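You operate a simulated robot arm through the tools that you are given. There is no shell and no other tool. Be economical: measure what you need, move in short steps, check, and stop when the job is done.

You run a simulated two-armed robot. Do the job below in one go: nothing can be reset, and whatever is moved stays where it is left.

JOB
Pick up the blue jug with one hand, pass it to the other hand and put it on the front of the trailer bed. Set down upright: blue jug.

The check looks at the end state, three seconds after you hand in, the way a careful person would. Anything else that was tipped, shoved, dropped, spilled or broken makes it a failure.

ROBOT AND FRAMES
Two 7-joint arms with two-finger grippers on one trunk, on a base that drives. Base frame: it is fixed to the floor where the robot stands at the start and does not move with it; the origin is under the middle of the robot, x ahead of it, y to its left, z up; the surface under the hand at the start is at about z = 700. Readings come in mm, degrees, newtons and seconds.
The left shoulder is at the start at [46, 163, 1105], the right one opposite. With the tool pointing down near the work surface each hand reaches from about 220 to 720 mm from the robot's upright axis, wherever it stands, measured 20 degrees to its own side. Places, roughly: front of the trailer bed [3200, -300, 700]. Payload 2.45 kg a hand.
Tool frame (each hand has its own): the origin (TCP) lies between the finger pads and is the grasp point; the fingertips stand 26 mm ahead of it; z points along the fingers, y is the line along which they close. Largest opening 96 mm; the body of the gripper starts 69 mm behind the TCP.
Orientation is told as [roll, pitch, yaw] about the base's x, y, z axes, in that order, counted from this pose: with the fingers straight down and closing along the base's y, the tool's x points along the base's -x, its y along +y and its z along -z.

CONTROLS
- The arms move only by the tool jog_arm. It takes "left_rows", "right_rows" or both (then of equal length, played together; a hand with none holds still); each is a list of rows, each a list of 6 numbers: the shift along the base's x, y, z in units of 150 mm (1.0 is 150 mm), then the turn, a rotation vector about the base's x, y, z in units of 180 degrees (1.0 is 180 degrees). In form: [[x, y, z, ax, ay, az], ...]. A call has 1 to 10 rows; each row is the pose to reach, as a shift and turn from the pose commanded when the call began. "left_gripper" and "right_gripper" are, for a hand that has rows, the opening in per cent of the stroke, from 0 (shut) to 100 (fully open), set as the call begins (left out, the last holds). A call with a number of a shift or a turn outside -1 to 1 is refused whole. Rows are played at 5 a second. More than 50 mm and 8.6 degrees between two rows, or a gripper value outside its range, and nothing of the call is played. Where a pose cannot be reached the arm comes as near as it can. A force on the tool above 40 N (or 10 N above the force at the start of the call, whichever is more), or a blocked arm, ends the call early, and 0.2 s more pass. The fingers move at their own pace and stop on an object; they squeeze with about 25 N. The grip force told is the motor's: it shows also when the fingers shut on nothing. Time passes only in rows, and 0.2 s behind the last, so rows that repeat a pose let the fingers close. It gives the time, the measured TCP pose, the force on the tool (base axes), the opening and the grip force at its end, in the units of the frame above (readings bear some noise), with the torque about the TCP (base axes, N m) and any sound that the robot's microphone picked up, and new pictures: "pictures" is both (left out), scene, wrist or none (wrist: the cameras of the hands that moved).
- Cameras (640 x 400 px; columns grow to the right, rows downward): "scene" is now at [117.6, 9.5, 1566.3]; the picture's right is [0.11, -0.99, 0.00], its down [-0.85, -0.09, -0.53] and it looks along [0.52, 0.06, -0.85] (base axes); focal length 280 px, centre (320, 200). "left" rides on the left gripper at [82, -3, -98] in its tool frame; the picture's right is [0.04, 1.00, 0.00], its down [-0.73, 0.03, -0.68] and it looks along [-0.68, 0.03, 0.73] (tool axes); focal length 256 px, centre (320, 200). "right" rides on the right gripper at [82, 3, -98] in its tool frame; the picture's right is [-0.04, 1.00, 0.00], its down [-0.73, -0.03, -0.68] and it looks along [-0.68, -0.03, 0.73] (tool axes); focal length 256 px, centre (320, 200).
- lift_body(by): slides the trunk up (or, below 0, down) by that many mm; the arms and the scene camera ride with it, the base frame stays. It gives what a move gives, with no picture.
- roll_base(legs): drives the robot by 1 to 6 legs, each [ahead, left, turn to the left] in mm, mm and degrees, along the robot's own axes; the way and the turn of a leg run together, so that a leg with both is an arc; at most 1500 mm and 180 degrees a leg. The arms and the cameras ride along, it lands a little off, and it stops where it bumps. It gives what a move gives, and a new picture of the scene camera.
- turn_head(pan, tilt): turns the head with the scene camera to pan (to the left, within 120 degrees either way) and tilt (down, from -29 to 69), counted from straight ahead of the robot. It gives what a move gives, and a new picture of the scene camera.
- measure_at(camera, pixels): for up to 12 pixels [column, row] of the newest picture of that camera ("zoom" is the newest enlarged one), the place [x, y, z] in the base frame of the surface seen there, good to about 3 mm. No time passes.
- enlarge(camera, box): a new picture of the part [left, top, right, bottom] of that camera's present view, enlarged. No time passes.
- sign_off(): hands the job in; it is judged then, once.

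Go step by step. Measure first, check grasps and placings, and put right what went wrong. The budget is 80 turns and 260 pictures, counting those below and the enlarged ones. Unless the task says otherwise, let go and move clear before handing in, and close with one line.

The tools are called after "Call:" by a JSON object that holds its "api" and its "payload". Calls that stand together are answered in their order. jog_arm: Moves the arms, as the interface text tells. Its arguments: {"type":"object","properties":{"left_rows":{"type":"array","items":{"type":"array","items":{"type":"number"}}},"left_gripper":{"type":"number"},"right_rows":{"type":"array","items":{"type":"array","items":{"type":"number"}}},"right_gripper":{"type":"number"},"pictures":{"type":"string","enum":["both","scene","wrist","none"]}},"required":[]} The other tools are called the same way: lift_body (by) slides the trunk up or down; roll_base (legs) drives the base; turn_head (pan, tilt) turns the head that bears the scene camera; measure_at (camera, pixels) gives the place of the surface under pixels of a picture; enlarge (camera, box) takes an enlarged picture of a part of a camera's view; sign_off () hands the job in.

At the start:

```text
clock: 0.0
left_tcp_pos: [482.0, 399.1, 958.8]
left_ee_rot: [-0.1, 0.0, -0.1]
left_force: [0.3, 0.1, 0.4]
left_moment: [0.02, -0.01, 0.01]
left_grip_width: 96.0
left_finger_force: 0.1
right_tcp_pos: [501.5, -110.6, 973.4]
right_ee_rot: [0.0, 0.1, 0.0]
right_force: [0.0, 0.1, 0.2]
right_moment: [0.01, -0.01, 0.05]
right_grip_width: 95.9
right_finger_force: 0.0
trunk travel left (down, up): [-275.0, 292.0]
robot x, y, heading: [-1.5, 3.3, -0.0]
head pan, tilt: [6.3, 58.0]
```

scene: 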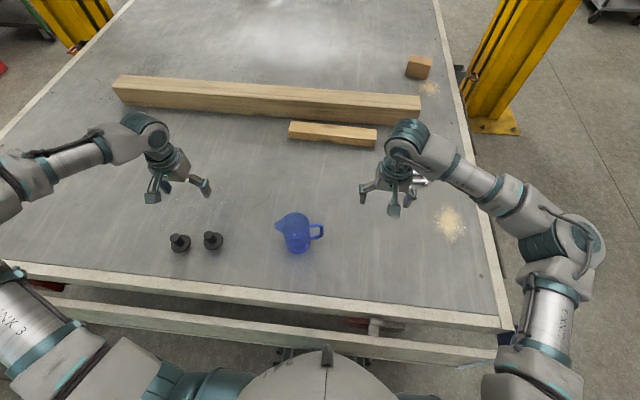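
right: 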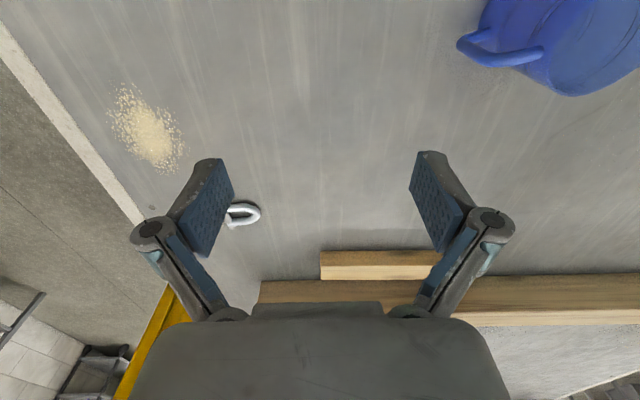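
left: 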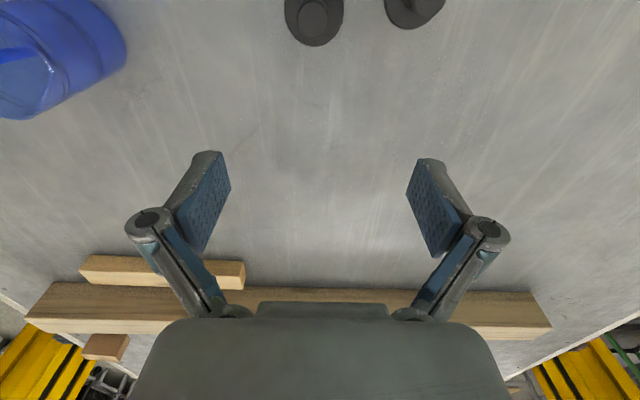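

The jug is at about (297,232) in the scene picture, with its handle to the right. I'll enlarge it and measure it.

Call:
{"api": "enlarge", "payload": {"camera": "scene", "box": [250, 190, 350, 270]}}

Call:
{"api": "measure_at", "payload": {"camera": "scene", "pixels": [[297, 216], [297, 232], [298, 250], [284, 232], [308, 232], [321, 231], [276, 225], [180, 240], [213, 238], [297, 262], [500, 318], [465, 100]]}}

```text
5.00 times, centred on (300, 230) of scene
```

zoom: 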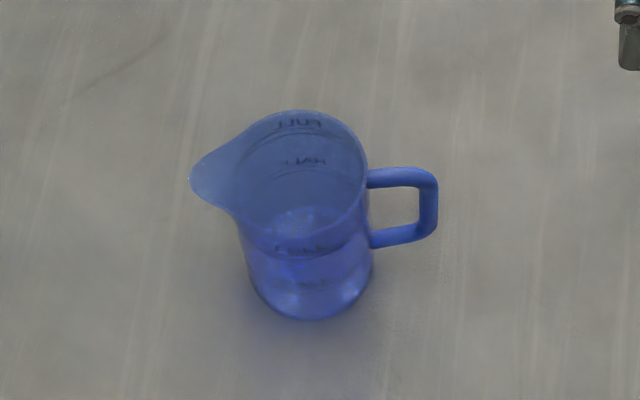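

```text
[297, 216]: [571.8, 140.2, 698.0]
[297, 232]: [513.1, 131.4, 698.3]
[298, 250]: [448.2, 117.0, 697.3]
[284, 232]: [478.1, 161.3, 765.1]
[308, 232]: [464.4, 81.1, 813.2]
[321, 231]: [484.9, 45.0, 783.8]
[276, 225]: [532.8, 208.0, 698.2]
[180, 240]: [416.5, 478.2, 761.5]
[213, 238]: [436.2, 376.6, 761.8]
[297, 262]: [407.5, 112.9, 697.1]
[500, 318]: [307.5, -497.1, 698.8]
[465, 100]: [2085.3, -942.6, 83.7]
```

The jug is see-through, so readings on its body can't be fully trusted. Before planning the grasp, I'll look ahead to find the destination.

Call:
{"api": "turn_head", "payload": {"pan": 0, "tilt": 15}}

Call:
{"api": "turn_head", "payload": {"pan": -50, "tilt": 30}}

Call:
{"api": "turn_head", "payload": {"pan": -5, "tilt": 35}}

```text
clock: 1.1
left_tcp_pos: [479.7, 398.7, 961.2]
left_ee_rot: [0.0, -0.2, 0.0]
left_force: [0.4, 0.5, -0.8]
left_moment: [0.0, -0.03, 0.03]
left_grip_width: 96.1
left_finger_force: 0.1
right_tcp_pos: [499.0, -111.6, 976.2]
right_ee_rot: [-0.1, 0.0, 0.0]
right_force: [0.4, 0.0, 0.2]
right_moment: [-0.01, 0.01, 0.02]
right_grip_width: 95.9
right_finger_force: 0.0
trunk travel left (down, up): [-275.0, 292.0]
robot x, y, heading: [1.3, 2.3, 0.2]
head pan, tilt: [0.0, 15.0]
```

scene: 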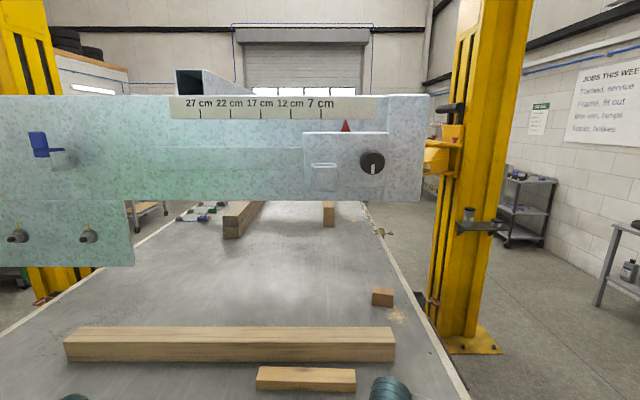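

```text
clock: 2.3
left_tcp_pos: [478.8, 399.0, 961.0]
left_ee_rot: [0.1, -0.2, 0.1]
left_force: [-1.0, -0.3, -1.0]
left_moment: [-0.02, -0.02, 0.02]
left_grip_width: 96.2
left_finger_force: 0.2
right_tcp_pos: [497.7, -111.6, 975.5]
right_ee_rot: [0.0, -0.1, -0.2]
right_force: [-0.3, -0.2, -0.2]
right_moment: [0.03, 0.0, 0.02]
right_grip_width: 96.0
right_finger_force: 0.1
trunk travel left (down, up): [-275.0, 292.0]
robot x, y, heading: [-0.6, 1.7, 0.1]
head pan, tilt: [-50.0, 30.0]
```

scene: 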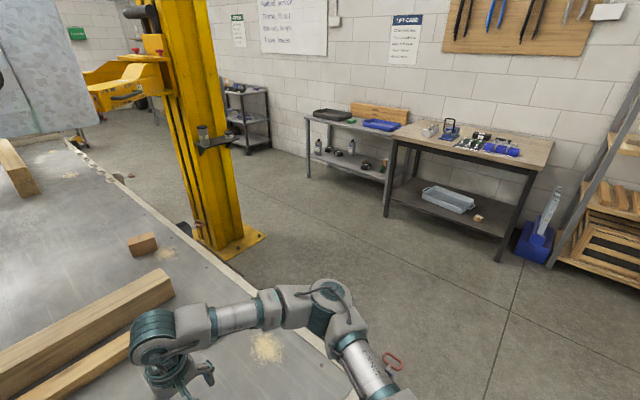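

```text
clock: 3.4
left_tcp_pos: [480.4, 398.8, 962.2]
left_ee_rot: [-0.1, -0.2, 0.0]
left_force: [0.2, 0.4, -0.5]
left_moment: [0.0, 0.0, -0.01]
left_grip_width: 96.1
left_finger_force: 0.1
right_tcp_pos: [498.2, -110.7, 975.7]
right_ee_rot: [0.0, -0.1, -0.1]
right_force: [0.3, -0.7, 0.5]
right_moment: [0.01, 0.02, -0.01]
right_grip_width: 95.9
right_finger_force: 0.0
trunk travel left (down, up): [-275.0, 292.0]
robot x, y, heading: [-0.2, -2.9, -0.0]
head pan, tilt: [-5.0, 35.0]
```

scene: 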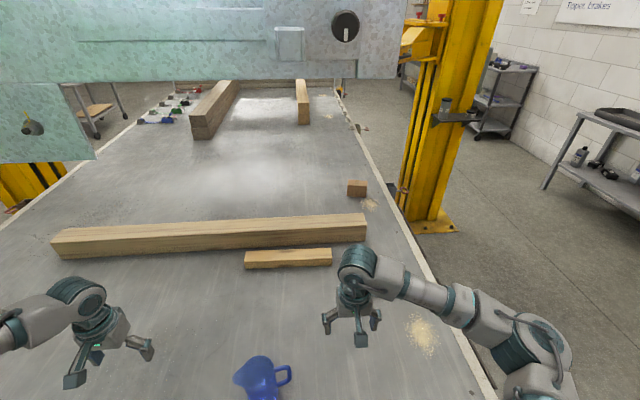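

The trailer bed runs ahead under a hanging green panel. I'll measure the far end, the panel, the pillar and the beams.

Call:
{"api": "measure_at", "payload": {"camera": "scene", "pixels": [[337, 95], [240, 85], [265, 110], [303, 120], [190, 138], [355, 132], [382, 190], [432, 228], [455, 230], [380, 76], [90, 155], [165, 115]]}}

Call:
{"api": "enlarge", "payload": {"camera": "scene", "box": [120, 50, 400, 225]}}

```text
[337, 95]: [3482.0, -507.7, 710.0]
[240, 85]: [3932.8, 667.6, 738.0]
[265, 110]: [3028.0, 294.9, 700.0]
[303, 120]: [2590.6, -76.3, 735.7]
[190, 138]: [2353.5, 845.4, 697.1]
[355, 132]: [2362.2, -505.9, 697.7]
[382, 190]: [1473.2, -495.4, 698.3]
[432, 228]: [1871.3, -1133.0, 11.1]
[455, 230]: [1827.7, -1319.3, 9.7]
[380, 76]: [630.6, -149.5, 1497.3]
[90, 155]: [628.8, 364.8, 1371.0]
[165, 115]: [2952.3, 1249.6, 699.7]
```

```text
2.29 times, centred on (260, 138) of scene
```

zoom: 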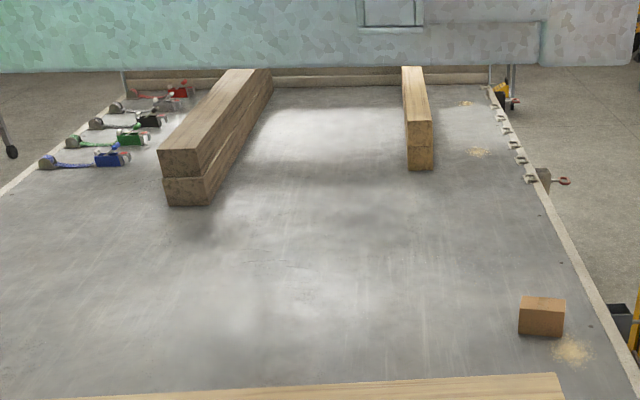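

The destination lies between the thin beam near y≈-80 and the right edge of the bed at y≈-505. The green panel hangs at x≈630, above z≈1370. Next I'll take a closer look at the jug's shape and at the floor beyond the right edge.

Call:
{"api": "turn_head", "payload": {"pan": 6, "tilt": 62}}

Call:
{"api": "enlarge", "payload": {"camera": "scene", "box": [270, 190, 350, 240]}}

Call:
{"api": "enlarge", "payload": {"camera": "left", "box": [0, 0, 160, 120]}}

Call:
{"api": "enlarge", "payload": {"camera": "right", "box": [440, 0, 640, 120]}}

```text
clock: 4.3
left_tcp_pos: [480.7, 399.3, 962.1]
left_ee_rot: [0.0, -0.1, 0.1]
left_force: [0.9, 0.2, 0.1]
left_moment: [0.02, -0.01, -0.03]
left_grip_width: 96.1
left_finger_force: 0.0
right_tcp_pos: [497.6, -111.8, 975.4]
right_ee_rot: [0.1, -0.1, 0.0]
right_force: [0.1, 0.1, -0.1]
right_moment: [-0.02, 0.03, -0.04]
right_grip_width: 95.8
right_finger_force: 0.1
trunk travel left (down, up): [-275.0, 292.0]
robot x, y, heading: [0.4, 0.5, 0.2]
head pan, tilt: [6.0, 62.0]
```

scene: 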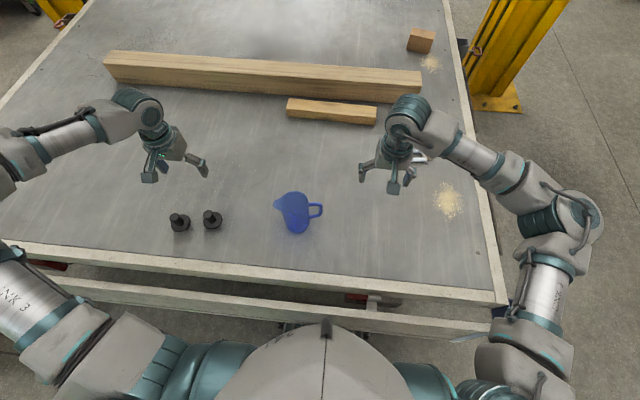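

```text
8.00 times, centred on (310, 215) of scene
```

zoom: 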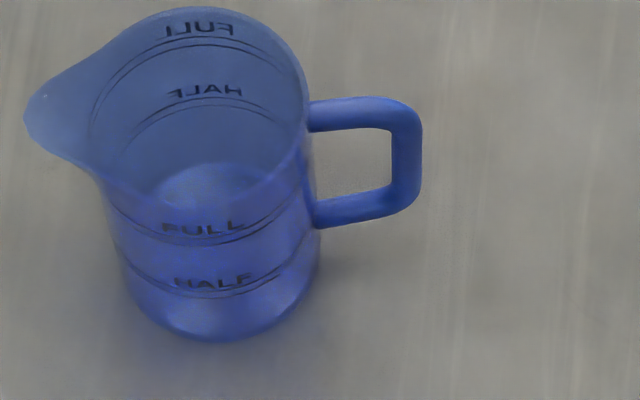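

```text
3.33 times, centred on (80, 60) of left
```

zoom: 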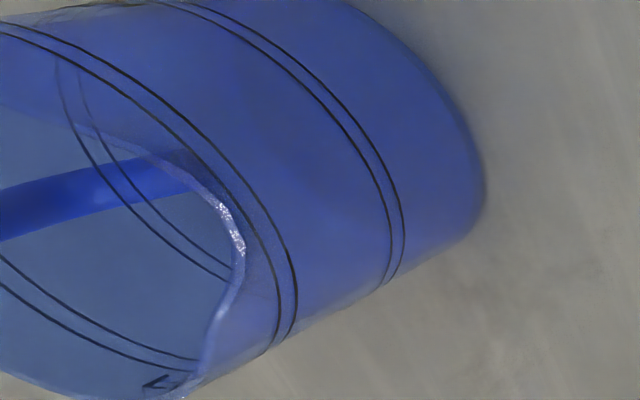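

```text
3.20 times, centred on (540, 60) of right
```

zoom: 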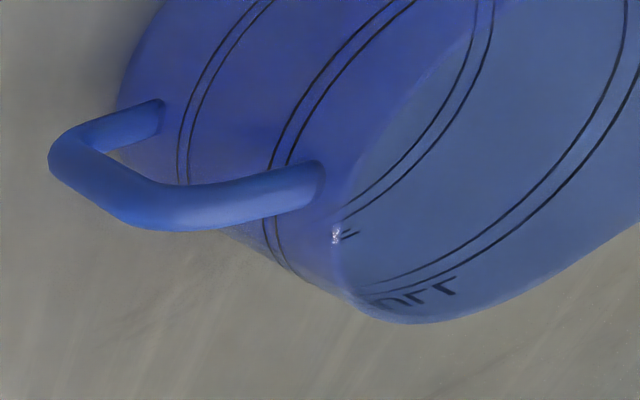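

The jug looks empty and its handle points roughly along -y. I'll measure the handle and rim in both views.

Call:
{"api": "measure_at", "payload": {"camera": "zoom", "pixels": [[65, 155], [100, 170], [150, 205], [230, 200], [300, 180], [140, 115], [335, 235], [400, 322], [230, 60], [200, 150], [300, 80], [130, 80]]}}

Call:
{"api": "measure_at", "payload": {"camera": "scene", "pixels": [[321.2, 207], [320.5, 213], [315, 203.5], [314, 216], [307.5, 201], [308.5, 209], [297, 192], [282, 206], [274.5, 204.5], [298, 218], [298, 226], [298, 231]]}}

```text
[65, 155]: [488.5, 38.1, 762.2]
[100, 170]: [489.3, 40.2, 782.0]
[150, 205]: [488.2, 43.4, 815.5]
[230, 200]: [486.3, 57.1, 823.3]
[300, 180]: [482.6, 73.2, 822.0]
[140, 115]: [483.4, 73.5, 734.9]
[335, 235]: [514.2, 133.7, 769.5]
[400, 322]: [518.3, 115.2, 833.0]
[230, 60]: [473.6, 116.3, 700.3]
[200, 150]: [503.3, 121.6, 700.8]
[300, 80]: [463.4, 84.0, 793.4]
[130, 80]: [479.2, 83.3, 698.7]
```

```text
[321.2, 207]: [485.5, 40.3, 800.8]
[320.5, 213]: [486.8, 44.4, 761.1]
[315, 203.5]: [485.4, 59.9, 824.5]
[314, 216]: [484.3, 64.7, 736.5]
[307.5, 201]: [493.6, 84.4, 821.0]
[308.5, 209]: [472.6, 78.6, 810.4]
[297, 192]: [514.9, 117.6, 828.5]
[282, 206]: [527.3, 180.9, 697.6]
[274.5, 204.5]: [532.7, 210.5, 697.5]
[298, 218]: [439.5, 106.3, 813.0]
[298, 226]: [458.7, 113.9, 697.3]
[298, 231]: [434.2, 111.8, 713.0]
```

The jug's axis is at about (477,118), it is about 80 mm across, and its rim is at z≈832. The handle's vertical bar is at (486,42), z 750–815, pointing about 7° off -y.

My plan is for the right hand to take the handle from the side with a 65° tilt, then for the left hand to take the body from above. I'll start by yawing the right hand.

Call:
{"api": "jog_arm", "payload": {"right_rows": [[0, -0.03, 0, 0, 0, -0.0463], [0, -0.06, 0, 0, 0, -0.0926], [0, -0.09, 0, 0, 0, -0.1388], [0, -0.12, 0, 0, 0, -0.1851], [0, -0.15, 0, 0, 0, -0.2314], [0, -0.18, 0, 0, 0, -0.2777], [0, -0.2, 0, 0, 0, -0.324], [0, -0.2, 0, 0, 0, -0.3702], [0, -0.2, 0, 0, 0, -0.4165], [0, -0.2, 0, 0, 0, -0.4628]], "right_gripper": 100, "pictures": "scene"}}

```text
clock: 6.5
left_tcp_pos: [479.3, 399.0, 961.5]
left_ee_rot: [0.0, -0.2, -0.1]
left_force: [-0.1, 0.0, -0.6]
left_moment: [0.01, -0.01, -0.03]
left_grip_width: 96.3
left_finger_force: 0.0
right_tcp_pos: [498.0, -142.1, 976.0]
right_ee_rot: [0.0, -0.2, -83.4]
right_force: [-0.5, 0.5, -0.5]
right_moment: [0.03, -0.01, 0.02]
right_grip_width: 96.1
right_finger_force: 0.1
trunk travel left (down, up): [-275.0, 292.0]
robot x, y, heading: [1.7, -4.2, -0.0]
head pan, tilt: [6.0, 62.0]
```

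scene: 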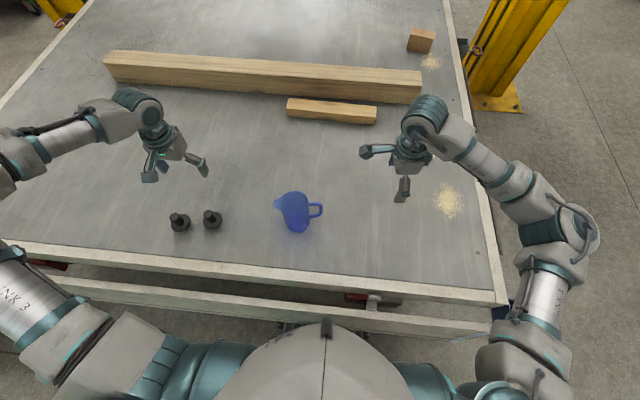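

The yaw reached -83.4°. Next I'll tilt the hand 65° and lower it to a spot short of the handle.

Call:
{"api": "jog_arm", "payload": {"right_rows": [[0, 0, -0.05, 0.0448, 0.0052, 0], [0, 0, -0.1, 0.0896, 0.0105, 0], [0, 0, -0.2, 0.1345, 0.0157, 0], [0, 0, -0.3, 0.1793, 0.021, 0], [0, 0, -0.4, 0.2241, 0.0262, 0], [0, 0, -0.5, 0.269, 0.0314, 0], [0, 0, -0.6, 0.3138, 0.0367, 0], [0, 0, -0.7, 0.3586, 0.0419, 0]]}}

```text
clock: 8.3
left_tcp_pos: [480.2, 398.7, 962.2]
left_ee_rot: [0.0, -0.1, 0.0]
left_force: [-0.1, -0.6, -0.6]
left_moment: [0.03, 0.03, -0.03]
left_grip_width: 96.3
left_finger_force: 0.0
right_tcp_pos: [498.3, -142.2, 871.2]
right_ee_rot: [0.0, 65.0, -83.5]
right_force: [0.9, -0.3, 1.4]
right_moment: [0.0, 0.04, -0.01]
right_grip_width: 96.1
right_finger_force: 0.1
trunk travel left (down, up): [-275.0, 292.0]
robot x, y, heading: [0.5, -2.3, 0.3]
head pan, tilt: [6.0, 62.0]
```

scene: 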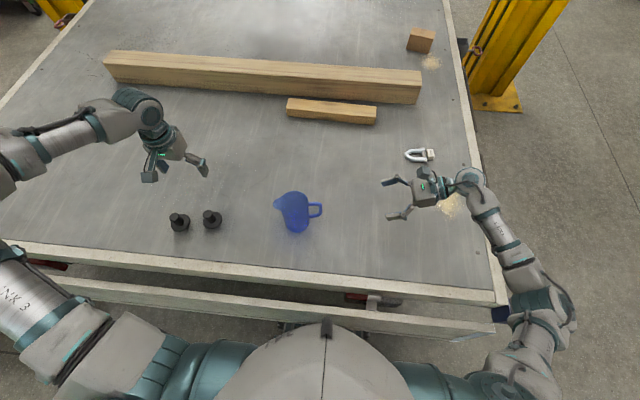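
right: 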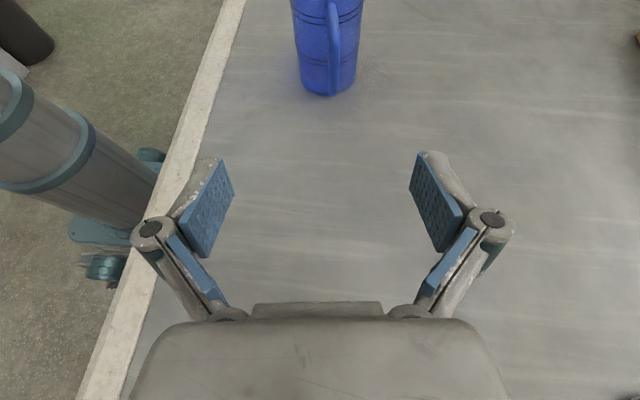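

The tilt is good, and the handle shows edge-on at (333,40) in the wrist view. I'll move to about 55 mm short of the handle and check.

Call:
{"api": "jog_arm", "payload": {"right_rows": [[0, 0.25, -0.13, 0, 0, 0], [0, 0.5, -0.25, 0, 0, 0], [-0.02, 0.72, -0.36, 0, 0, 0], [-0.04, 0.9, -0.44, 0, 0, 0]]}}

```text
clock: 9.3
left_tcp_pos: [481.6, 398.2, 960.5]
left_ee_rot: [-0.1, -0.1, 0.0]
left_force: [0.4, -0.4, -0.2]
left_moment: [0.0, 0.01, -0.03]
left_grip_width: 96.2
left_finger_force: 0.0
right_tcp_pos: [493.8, -8.9, 806.3]
right_ee_rot: [-0.2, 64.8, -83.6]
right_force: [-0.4, 0.3, -0.2]
right_moment: [0.0, -0.01, -0.01]
right_grip_width: 95.9
right_finger_force: 0.2
trunk travel left (down, up): [-275.0, 292.0]
robot x, y, heading: [-1.1, 2.4, 0.2]
head pan, tilt: [6.0, 62.0]
```

scene: 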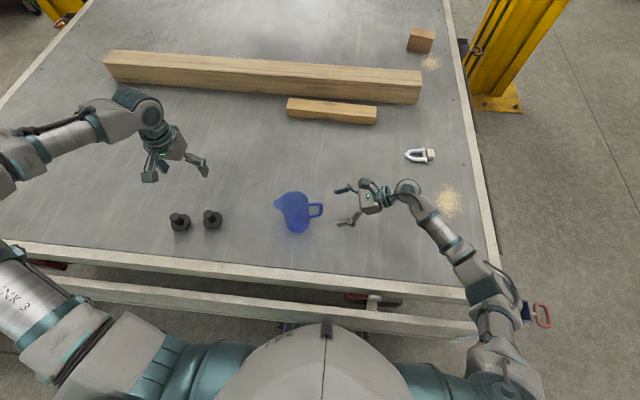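
right: 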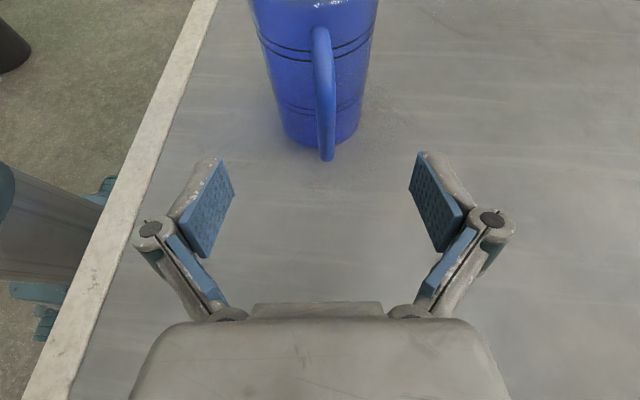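

The handle is at column ~325, centred between the fingers. I'll remeasure its bar from this view.

Call:
{"api": "measure_at", "payload": {"camera": "right", "pixels": [[318, 40], [323, 80], [326, 120], [327, 150], [334, 100], [318, 100]]}}

```text
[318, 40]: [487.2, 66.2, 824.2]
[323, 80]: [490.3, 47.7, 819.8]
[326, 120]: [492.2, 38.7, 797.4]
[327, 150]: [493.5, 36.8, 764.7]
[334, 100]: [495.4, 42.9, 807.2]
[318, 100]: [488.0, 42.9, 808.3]
```

The bar is at x≈491, with its outer face at y≈37. I'll advance onto it, then close.

Call:
{"api": "jog_arm", "payload": {"right_rows": [[-0.007, 0.12, -0.055, 0, 0, 0], [-0.013, 0.24, -0.11, 0, 0, 0], [-0.02, 0.353, -0.165, 0, 0, 0]]}}

```text
clock: 10.1
left_tcp_pos: [480.5, 398.8, 961.1]
left_ee_rot: [-0.1, -0.1, 0.0]
left_force: [-0.7, 0.3, 0.3]
left_moment: [-0.02, 0.0, -0.01]
left_grip_width: 96.1
left_finger_force: 0.1
right_tcp_pos: [489.5, 46.7, 778.7]
right_ee_rot: [-0.3, 64.7, -83.6]
right_force: [0.3, -0.6, 0.9]
right_moment: [0.0, 0.02, 0.04]
right_grip_width: 96.1
right_finger_force: 0.0
trunk travel left (down, up): [-275.0, 292.0]
robot x, y, heading: [-1.8, 1.2, -0.1]
head pan, tilt: [6.0, 62.0]
```

scene: 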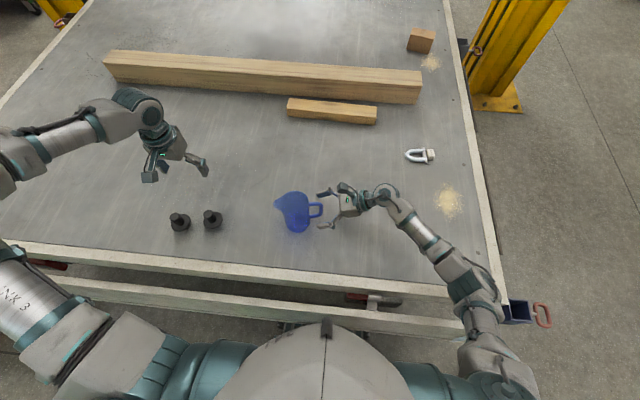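
right: 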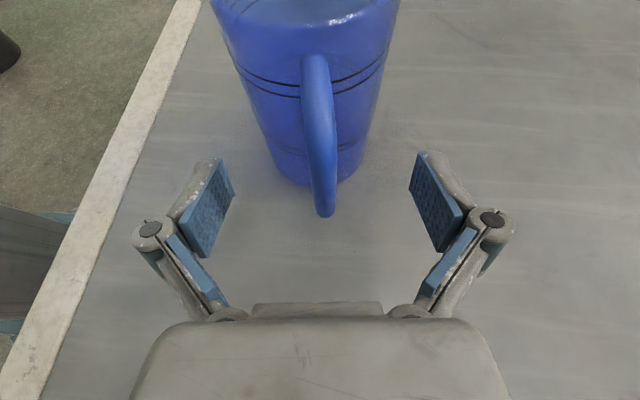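

At the grasp point's row (~186) the handle sits at column 321, dead centre. I'll close now.

Call:
{"api": "jog_arm", "payload": {"right_rows": [[0, 0, 0, 0, 0, 0], [0, 0, 0, 0, 0, 0], [0, 0, 0, 0, 0, 0], [0, 0, 0, 0, 0, 0]], "right_gripper": 0}}

```text
clock: 11.1
left_tcp_pos: [480.5, 398.2, 961.6]
left_ee_rot: [-0.1, -0.2, 0.0]
left_force: [0.1, 0.1, 0.9]
left_moment: [0.0, 0.02, 0.02]
left_grip_width: 95.7
left_finger_force: 0.1
right_tcp_pos: [490.2, 45.7, 779.6]
right_ee_rot: [-0.1, 64.8, -83.6]
right_force: [0.1, 0.7, 1.1]
right_moment: [0.18, 0.02, -0.03]
right_grip_width: 9.9
right_finger_force: 24.9
trunk travel left (down, up): [-275.0, 292.0]
robot x, y, heading: [1.7, -0.6, 0.1]
head pan, tilt: [6.0, 62.0]
```

scene: 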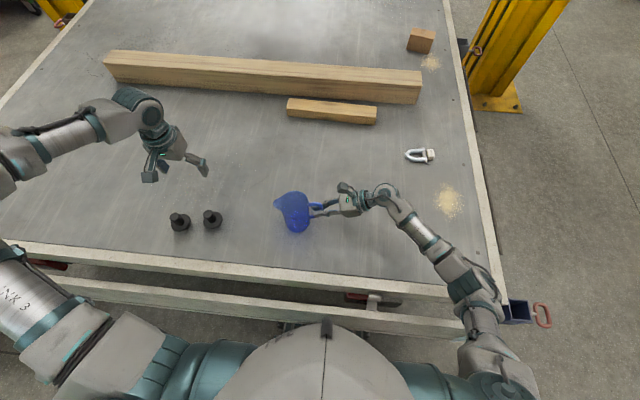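
right: 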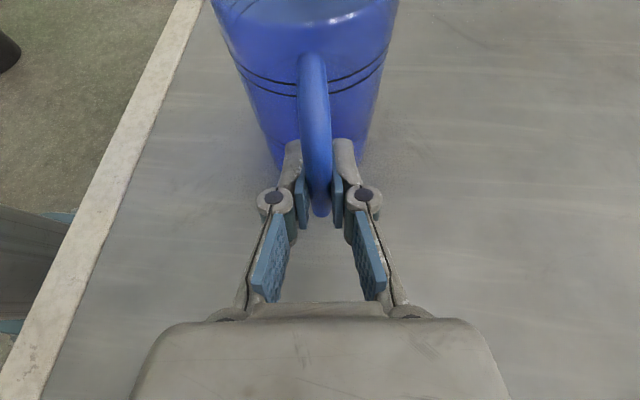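

The handle is gripped at 9.9 mm and 25 N. I'll lift it gently.

Call:
{"api": "jog_arm", "payload": {"right_rows": [[0, 0, 0.05, 0, 0, 0], [0, 0, 0.12, 0, 0, 0], [0, 0, 0.22, 0, 0, 0], [0, 0, 0.35, 0, 0, 0], [0, 0, 0.5, 0, 0, 0], [0, 0, 0.65, 0, 0, 0], [0, 0, 0.75, 0, 0, 0], [0, 0, 0.8, 0, 0, 0], [0, 0, 0.8, 0, 0, 0]]}}

Call:
{"api": "enlarge", "payload": {"camera": "scene", "box": [260, 160, 400, 247]}}

Call:
{"api": "enlarge", "payload": {"camera": "left", "box": [0, 0, 320, 200]}}

```text
clock: 13.1
left_tcp_pos: [480.4, 398.9, 961.0]
left_ee_rot: [0.0, -0.1, 0.0]
left_force: [-0.6, 0.0, 0.2]
left_moment: [-0.03, 0.0, 0.01]
left_grip_width: 95.9
left_finger_force: 0.1
right_tcp_pos: [488.1, 47.2, 899.0]
right_ee_rot: [-0.2, 64.8, -83.6]
right_force: [-0.5, 0.1, -0.7]
right_moment: [-0.06, -0.01, 0.0]
right_grip_width: 10.0
right_finger_force: 25.0
trunk travel left (down, up): [-275.0, 292.0]
robot x, y, heading: [4.9, 2.6, 0.1]
head pan, tilt: [6.0, 62.0]
```

scene: 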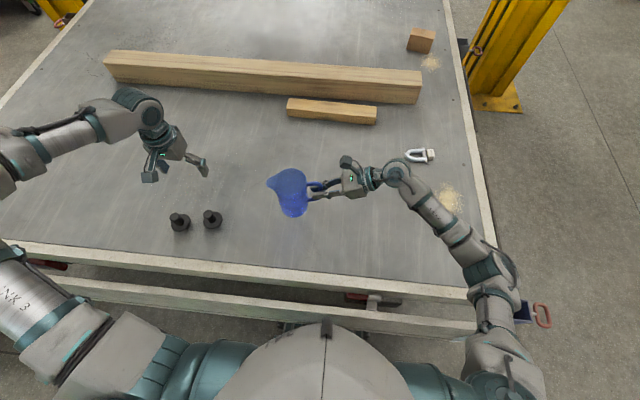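
right: 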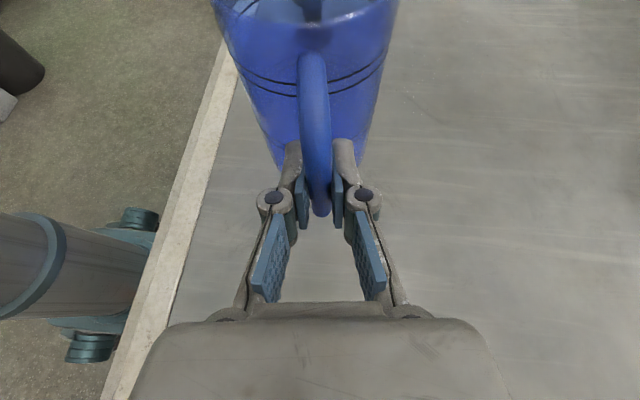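

```text
4.57 times, centred on (330, 204) of scene
```

zoom: 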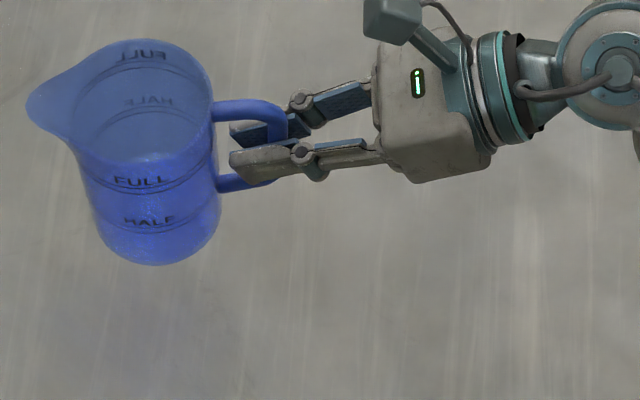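

```text
2.00 times, centred on (160, 100) of left
```

zoom: 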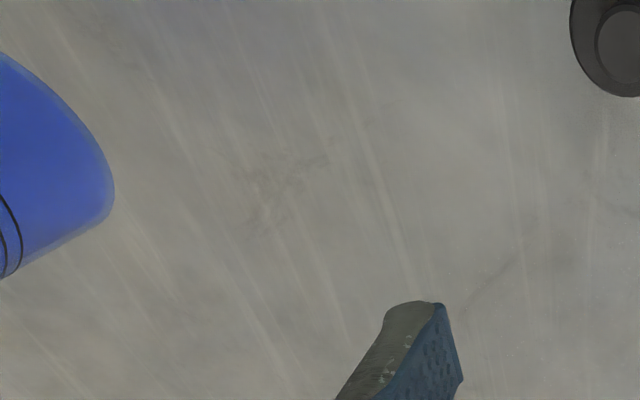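

The jug came up level, with almost no moment on the wrist. I'll raise and yaw the left hand so it closes along x, and measure the rim again.

Call:
{"api": "jog_arm", "payload": {"left_rows": [[0, 0, 0.1, 0, 0, -0.0463], [0, 0, 0.2, 0, 0, -0.0926], [0, 0, 0.3, 0, 0, -0.1388], [0, 0, 0.4, 0, 0, -0.1851], [0, 0, 0.5, 0, 0, -0.2314], [0, -0.05, 0.6, 0, 0, -0.2777], [0, -0.1, 0.7, 0, 0, -0.324], [0, -0.2, 0.8, 0, 0, -0.3702], [0, -0.3, 0.87, 0, 0, -0.4165], [0, -0.4, 0.87, 0, 0, -0.4628]], "left_gripper": 100}}

Call:
{"api": "enlarge", "payload": {"camera": "scene", "box": [260, 160, 340, 210]}}

```text
clock: 15.3
left_tcp_pos: [480.8, 338.7, 1096.5]
left_ee_rot: [0.0, -0.2, -83.3]
left_force: [-0.2, 0.3, -0.5]
left_moment: [0.02, 0.01, -0.02]
left_grip_width: 96.3
left_finger_force: 0.0
right_tcp_pos: [487.7, 47.2, 899.1]
right_ee_rot: [-0.2, 64.8, -83.7]
right_force: [1.0, 0.9, -0.4]
right_moment: [-0.04, -0.02, 0.01]
right_grip_width: 9.8
right_finger_force: 24.9
trunk travel left (down, up): [-275.0, 292.0]
robot x, y, heading: [-0.2, 1.7, -0.2]
head pan, tilt: [6.0, 62.0]
```

scene: 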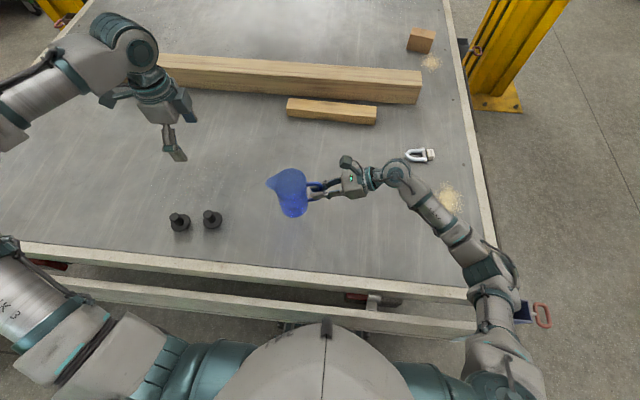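
left: 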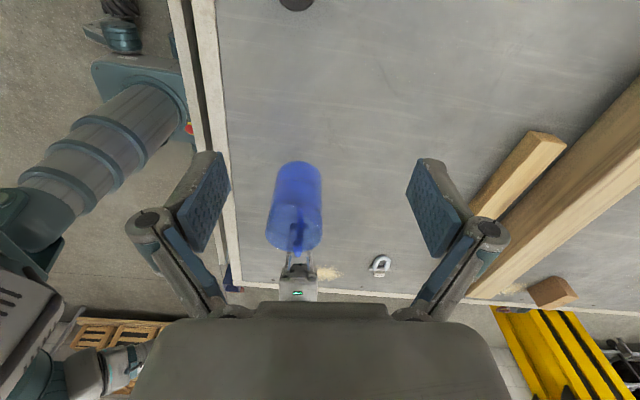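

```text
8.00 times, centred on (300, 185) of scene
```

zoom: 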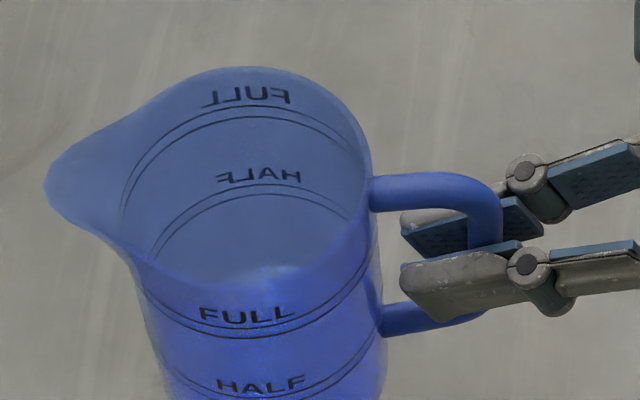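

The left hand is turned. I'll measure the rim (zoom view) and the height of the left wrist against the panel.

Call:
{"api": "measure_at", "payload": {"camera": "zoom", "pixels": [[250, 70], [300, 74], [200, 80], [372, 160], [375, 185], [45, 180], [200, 278], [260, 282], [320, 265], [250, 360], [150, 350], [375, 300]]}}

Call:
{"api": "measure_at", "payload": {"camera": "scene", "pixels": [[125, 25], [105, 50], [60, 75], [145, 50], [170, 155], [186, 105]]}}

Call:
{"api": "measure_at", "payload": {"camera": "left", "pixels": [[268, 235], [322, 230], [297, 165], [278, 170], [318, 170], [296, 240]]}}

```text
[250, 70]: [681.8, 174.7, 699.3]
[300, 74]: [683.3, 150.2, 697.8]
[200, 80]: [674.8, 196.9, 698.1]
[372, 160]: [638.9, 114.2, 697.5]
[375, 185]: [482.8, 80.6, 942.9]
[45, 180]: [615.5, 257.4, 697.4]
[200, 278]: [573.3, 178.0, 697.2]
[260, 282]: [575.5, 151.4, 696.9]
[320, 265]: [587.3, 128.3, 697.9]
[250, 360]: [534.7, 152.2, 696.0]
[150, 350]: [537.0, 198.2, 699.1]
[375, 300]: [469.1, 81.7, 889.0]
```

```text
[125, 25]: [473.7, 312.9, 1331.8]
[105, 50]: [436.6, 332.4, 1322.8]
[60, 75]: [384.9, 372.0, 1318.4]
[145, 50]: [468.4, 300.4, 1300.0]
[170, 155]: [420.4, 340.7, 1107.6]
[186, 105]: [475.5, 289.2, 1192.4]
```

```text
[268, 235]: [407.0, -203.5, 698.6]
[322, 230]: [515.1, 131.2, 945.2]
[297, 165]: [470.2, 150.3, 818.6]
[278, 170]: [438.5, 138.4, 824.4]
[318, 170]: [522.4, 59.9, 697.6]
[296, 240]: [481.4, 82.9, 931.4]
```

The jug's axis is at about (477,119), with its rim at z≈952. I'll bring the left hand across toward it, still above the rim.

Call:
{"api": "jog_arm", "payload": {"left_rows": [[0, -0.25, 0, 0, 0, 0], [0, -0.5, 0, 0, 0, 0], [-0.01, -0.75, 0, 0, 0, 0], [-0.02, -1.0, 0, 0, 0, 0]], "pictures": "none"}}

Call:
{"api": "jog_arm", "payload": {"left_rows": [[0, -0.24, 0, 0, 0, 0], [0, -0.46, 0, 0, 0, 0], [0, -0.46, 0, 0, 0, 0]]}}

```text
clock: 16.3
left_tcp_pos: [478.1, 185.2, 1092.7]
left_ee_rot: [-0.1, -0.3, -83.3]
left_force: [0.1, -0.4, 0.2]
left_moment: [0.04, 0.0, -0.03]
left_grip_width: 95.9
left_finger_force: 0.2
right_tcp_pos: [489.0, 46.2, 898.8]
right_ee_rot: [-0.3, 64.9, -83.8]
right_force: [0.1, -0.2, -1.0]
right_moment: [-0.06, 0.0, 0.03]
right_grip_width: 9.7
right_finger_force: 24.7
trunk travel left (down, up): [-275.0, 292.0]
robot x, y, heading: [1.1, -1.2, -0.2]
head pan, tilt: [6.0, 62.0]
```

```text
clock: 17.1
left_tcp_pos: [475.5, 128.4, 1094.6]
left_ee_rot: [0.2, -0.2, -83.2]
left_force: [-0.3, 0.9, 0.5]
left_moment: [-0.05, -0.01, 0.01]
left_grip_width: 96.1
left_finger_force: 0.0
left hand out of reach, approached as far as the arm can: row 2, 3
right_tcp_pos: [487.2, 44.5, 900.3]
right_ee_rot: [0.2, 64.8, -83.3]
right_force: [-0.3, -0.5, -0.4]
right_moment: [0.0, 0.01, -0.02]
right_grip_width: 10.0
right_finger_force: 25.2
trunk travel left (down, up): [-275.0, 292.0]
robot x, y, heading: [0.9, -2.3, -0.2]
head pan, tilt: [6.0, 62.0]
```

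scene: 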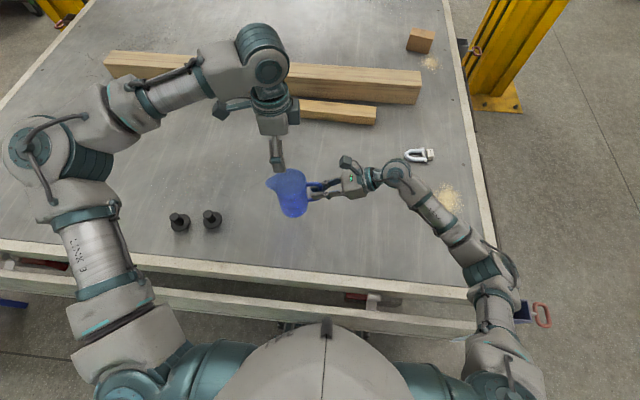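
left: 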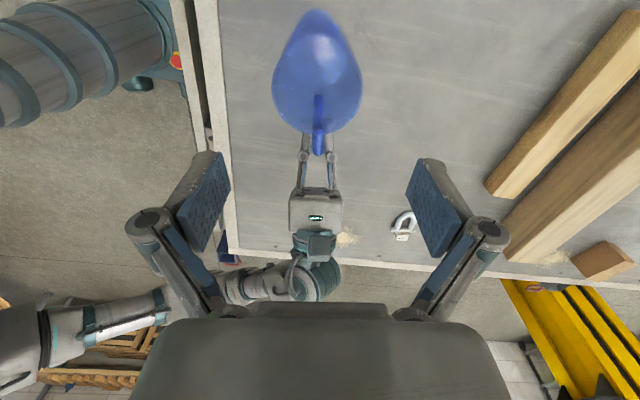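

The left arm runs out of reach at y≈128, so I'll carry the jug 65 mm to the left with the right hand and back the left hand to match.

Call:
{"api": "jog_arm", "payload": {"left_rows": [[0, 0.12, 0, 0, 0, 0], [0, 0.24, 0, 0, 0, 0], [0, 0.36, 0, 0, 0, 0], [0, 0.45, 0, 0, 0, 0], [0, 0.45, 0, 0, 0, 0]], "right_rows": [[0, 0.1, 0, 0, 0, 0], [0, 0.2, 0, 0, 0, 0], [0, 0.32, 0, 0, 0, 0], [0, 0.43, 0, 0, 0, 0], [0, 0.43, 0, 0, 0, 0]]}}

```text
clock: 18.3
left_tcp_pos: [477.1, 198.1, 1093.3]
left_ee_rot: [0.0, -0.2, -83.3]
left_force: [-0.4, -0.5, 0.3]
left_moment: [0.01, -0.01, -0.03]
left_grip_width: 96.1
left_finger_force: 0.0
right_tcp_pos: [489.2, 112.5, 896.9]
right_ee_rot: [-0.1, 64.8, -83.5]
right_force: [0.3, 0.3, -0.8]
right_moment: [-0.07, 0.01, -0.02]
right_grip_width: 9.5
right_finger_force: 25.2
trunk travel left (down, up): [-275.0, 292.0]
robot x, y, heading: [0.3, -1.5, 0.0]
head pan, tilt: [6.0, 62.0]
```

scene: 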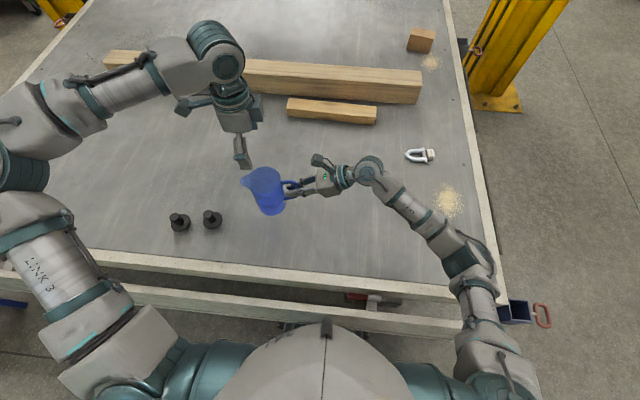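
right: 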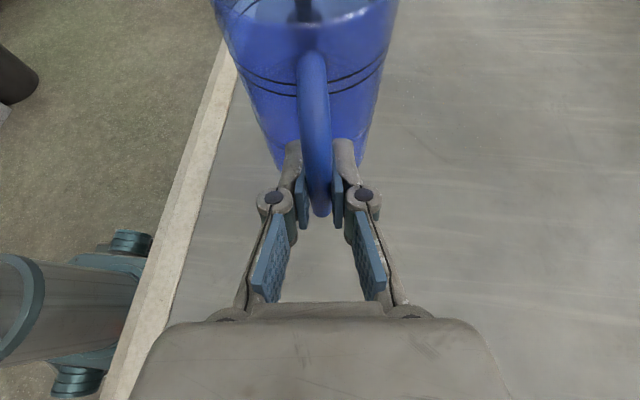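
left: 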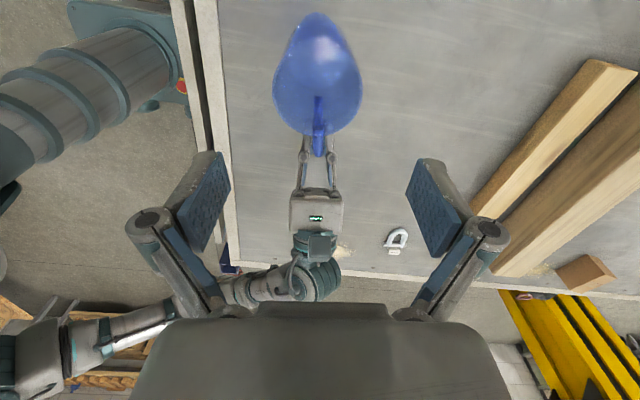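

The left wrist view shows the jug at columns 273–362, centred at ~318, so it needs about 2 mm in -x. The jug axis is near y≈185, so about 13 mm in -y. I'll descend partway and check.

Call:
{"api": "jog_arm", "payload": {"left_rows": [[-0.007, -0.05, -0.15, 0, 0, 0], [-0.013, -0.085, -0.3, 0, 0, 0], [-0.013, -0.085, -0.5, 0, 0, 0], [-0.013, -0.085, -0.65, 0, 0, 0], [-0.013, -0.085, -0.65, 0, 0, 0]]}}

Call:
{"api": "enlarge", "payload": {"camera": "scene", "box": [180, 120, 340, 220]}}

```text
clock: 19.5
left_tcp_pos: [477.0, 188.2, 995.1]
left_ee_rot: [0.0, -0.2, -83.2]
left_force: [0.5, 1.3, -0.5]
left_moment: [-0.03, -0.02, 0.0]
left_grip_width: 95.9
left_finger_force: 0.1
right_tcp_pos: [488.4, 112.9, 897.7]
right_ee_rot: [-0.1, 64.7, -83.4]
right_force: [-0.1, 0.5, -1.1]
right_moment: [-0.04, -0.03, 0.01]
right_grip_width: 9.8
right_finger_force: 25.4
trunk travel left (down, up): [-275.0, 292.0]
robot x, y, heading: [-0.0, 0.6, -0.3]
head pan, tilt: [6.0, 62.0]
```

scene: 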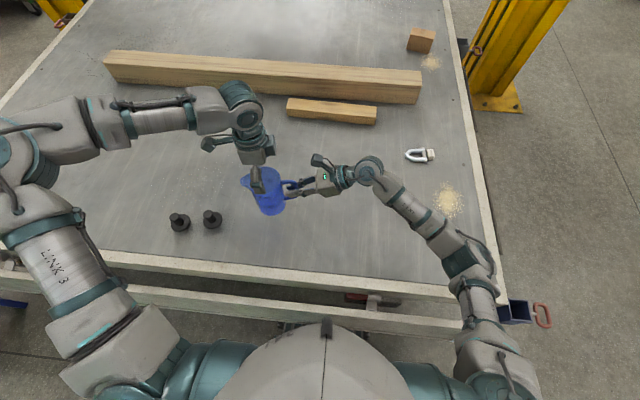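
left: 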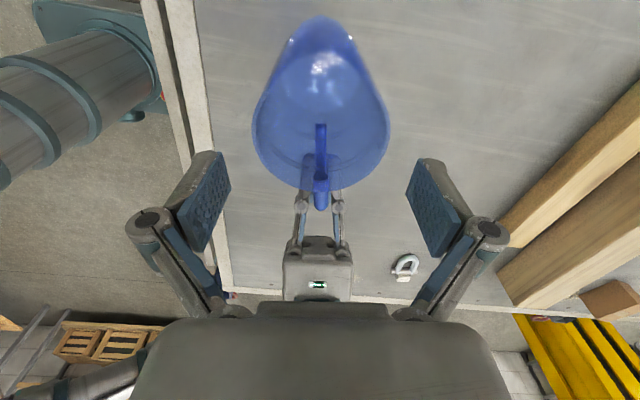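

```text
4.00 times, centred on (260, 170) of scene
```

zoom: 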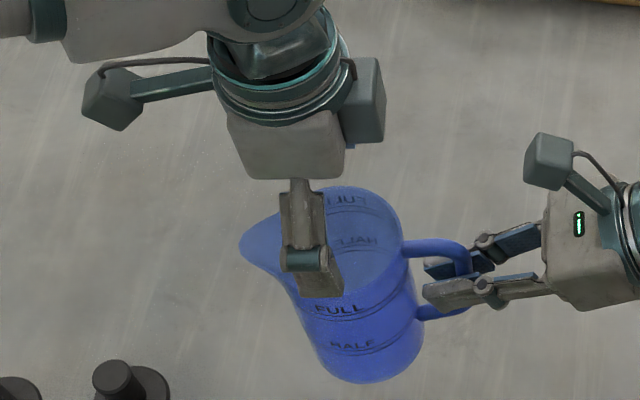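

The jug spans columns 252–390, centred at 321, and the rim's handle side at row ~188 matches the prediction for a centred grasp. I'll lower the fingers over the body.

Call:
{"api": "jog_arm", "payload": {"left_rows": [[0, 0, -0.1, 0, 0, 0], [0, 0, -0.2, 0, 0, 0], [0, 0, -0.3, 0, 0, 0], [0, 0, -0.4, 0, 0, 0], [0, 0, -0.5, 0, 0, 0], [0, 0, -0.5, 0, 0, 0]]}}

Call:
{"api": "enlarge", "payload": {"camera": "scene", "box": [180, 120, 340, 220]}}

```text
clock: 20.9
left_tcp_pos: [476.2, 185.7, 921.1]
left_ee_rot: [0.0, -0.3, -83.2]
left_force: [0.3, 0.8, 1.6]
left_moment: [0.0, 0.01, -0.02]
left_grip_width: 96.1
left_finger_force: 0.1
right_tcp_pos: [488.3, 113.2, 898.6]
right_ee_rot: [-0.2, 64.8, -83.5]
right_force: [-0.2, 1.0, -1.5]
right_moment: [-0.04, -0.01, 0.01]
right_grip_width: 10.0
right_finger_force: 26.0
trunk travel left (down, up): [-275.0, 292.0]
robot x, y, heading: [1.5, 3.2, 0.0]
head pan, tilt: [6.0, 62.0]
```

scene: 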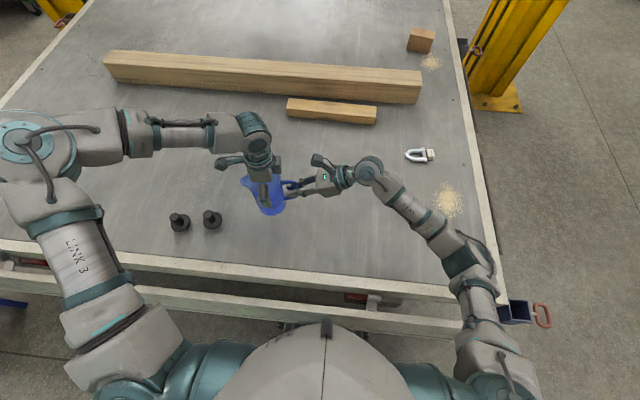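
left: 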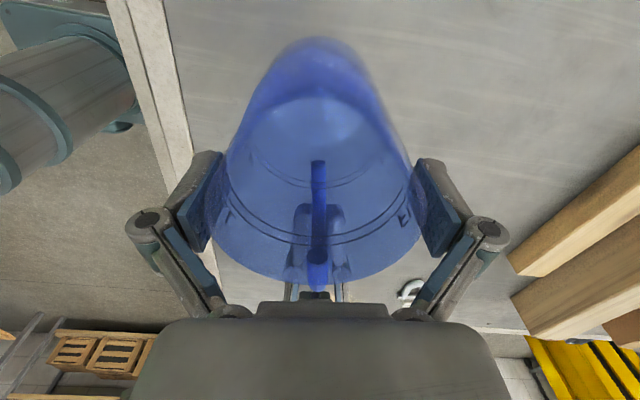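

```text
4.00 times, centred on (260, 170) of scene
```

zoom: 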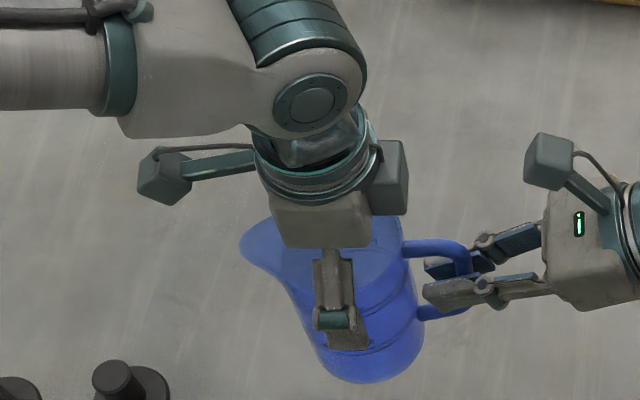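

The fingers straddle the body cleanly with no contact force. I'll close the left hand while the right still holds.

Call:
{"api": "jog_arm", "payload": {"left_rows": [[0, 0, 0, 0, 0, 0], [0, 0, 0, 0, 0, 0], [0, 0, 0, 0, 0, 0]], "left_gripper": 0, "pictures": "wrist"}}

```text
clock: 21.7
left_tcp_pos: [478.0, 185.6, 920.2]
left_ee_rot: [0.0, -0.3, -83.3]
left_force: [-1.3, 2.6, 5.1]
left_moment: [-0.14, 0.01, -0.06]
left_grip_width: 79.6
left_finger_force: 24.9
right_tcp_pos: [488.1, 113.5, 897.2]
right_ee_rot: [-0.2, 64.7, -83.8]
right_force: [1.2, -2.9, -5.1]
right_moment: [-0.23, -0.06, -0.03]
right_grip_width: 10.0
right_finger_force: 24.8
trunk travel left (down, up): [-275.0, 292.0]
robot x, y, heading: [-0.4, -1.0, 0.0]
head pan, tilt: [6.0, 62.0]
```

left: 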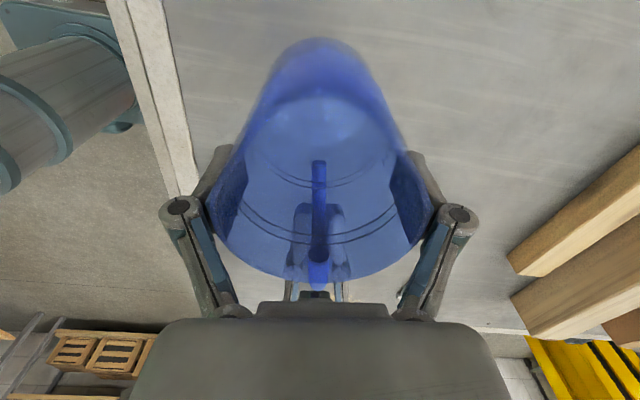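

The left hand holds the body at 79.6 mm and 25 N. I'll open the right hand fully in place.

Call:
{"api": "jog_arm", "payload": {"right_rows": [[0, 0, 0, 0, 0, 0], [0, 0, 0, 0, 0, 0], [0, 0, 0, 0, 0, 0]], "right_gripper": 100, "pictures": "wrist"}}

```text
clock: 22.5
left_tcp_pos: [478.1, 184.8, 920.2]
left_ee_rot: [0.0, -0.2, -83.3]
left_force: [-0.5, 0.8, -0.3]
left_moment: [0.01, -0.02, 0.0]
left_grip_width: 79.6
left_finger_force: 24.9
right_tcp_pos: [487.6, 114.0, 897.6]
right_ee_rot: [-0.2, 64.8, -83.5]
right_force: [0.7, 0.1, -0.2]
right_moment: [-0.03, 0.01, 0.0]
right_grip_width: 95.9
right_finger_force: 0.0
trunk travel left (down, up): [-275.0, 292.0]
robot x, y, heading: [-3.2, 1.7, -0.1]
head pan, tilt: [6.0, 62.0]
```

right: 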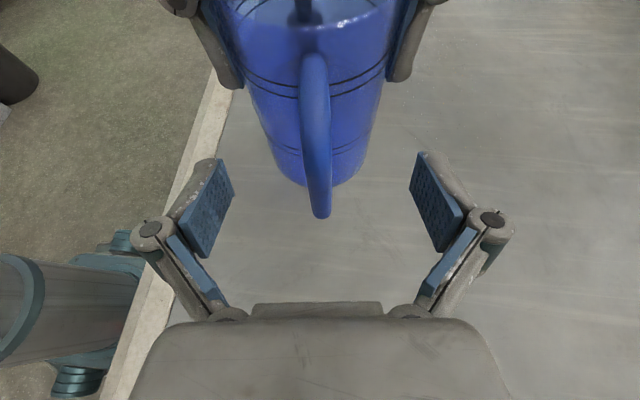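

The right hand is free. I'll withdraw it along its own axis, then back and up.

Call:
{"api": "jog_arm", "payload": {"right_rows": [[0.025, -0.22, 0.1, 0, 0, 0], [0.05, -0.45, 0.2, 0, 0, 0], [0.07, -0.68, 0.3, 0, 0, 0], [0.0, -0.9, 0.45, 0, 0, 0], [-0.2, -1.0, 0.6, 0, 0, 0], [-0.4, -1.0, 0.75, 0, 0, 0], [-0.6, -1.0, 0.9, 0, 0, 0]], "pictures": "scene"}}

Call:
{"api": "turn_head", "payload": {"pan": -60, "tilt": 35}}

```text
clock: 24.1
left_tcp_pos: [477.8, 183.9, 921.2]
left_ee_rot: [0.0, -0.2, -83.3]
left_force: [0.7, 0.0, -0.2]
left_moment: [0.01, -0.02, 0.01]
left_grip_width: 79.8
left_finger_force: 25.2
right_tcp_pos: [399.5, -38.2, 1031.1]
right_ee_rot: [-0.2, 64.9, -83.7]
right_force: [0.2, -0.1, 0.4]
right_moment: [-0.02, 0.0, -0.04]
right_grip_width: 96.1
right_finger_force: 0.0
trunk travel left (down, up): [-275.0, 292.0]
robot x, y, heading: [-0.3, 0.3, 0.0]
head pan, tilt: [6.0, 62.0]
```

scene: 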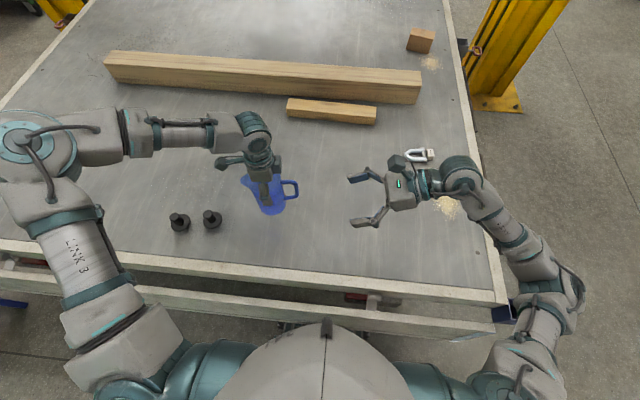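

```text
clock: 25.5
left_tcp_pos: [477.2, 184.5, 920.6]
left_ee_rot: [0.0, -0.2, -83.3]
left_force: [0.2, -0.7, 0.1]
left_moment: [-0.02, -0.02, -0.03]
left_grip_width: 79.6
left_finger_force: 25.0
right_tcp_pos: [400.2, -39.1, 1030.3]
right_ee_rot: [-0.2, 64.8, -83.5]
right_force: [0.2, -0.5, 0.6]
right_moment: [-0.01, -0.02, -0.03]
right_grip_width: 96.0
right_finger_force: 0.1
trunk travel left (down, up): [-275.0, 292.0]
robot x, y, heading: [-0.3, 0.4, 0.0]
head pan, tilt: [-60.0, 35.0]
```

scene: 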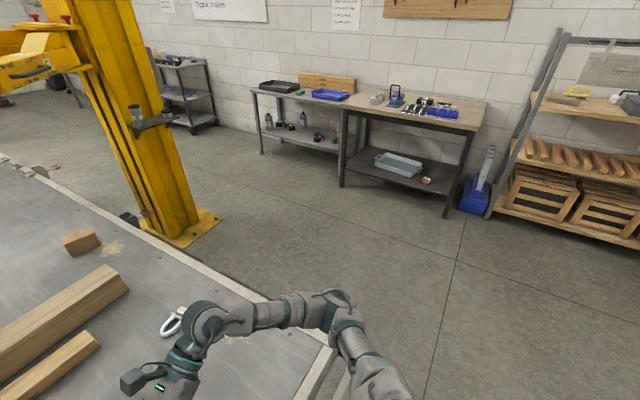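

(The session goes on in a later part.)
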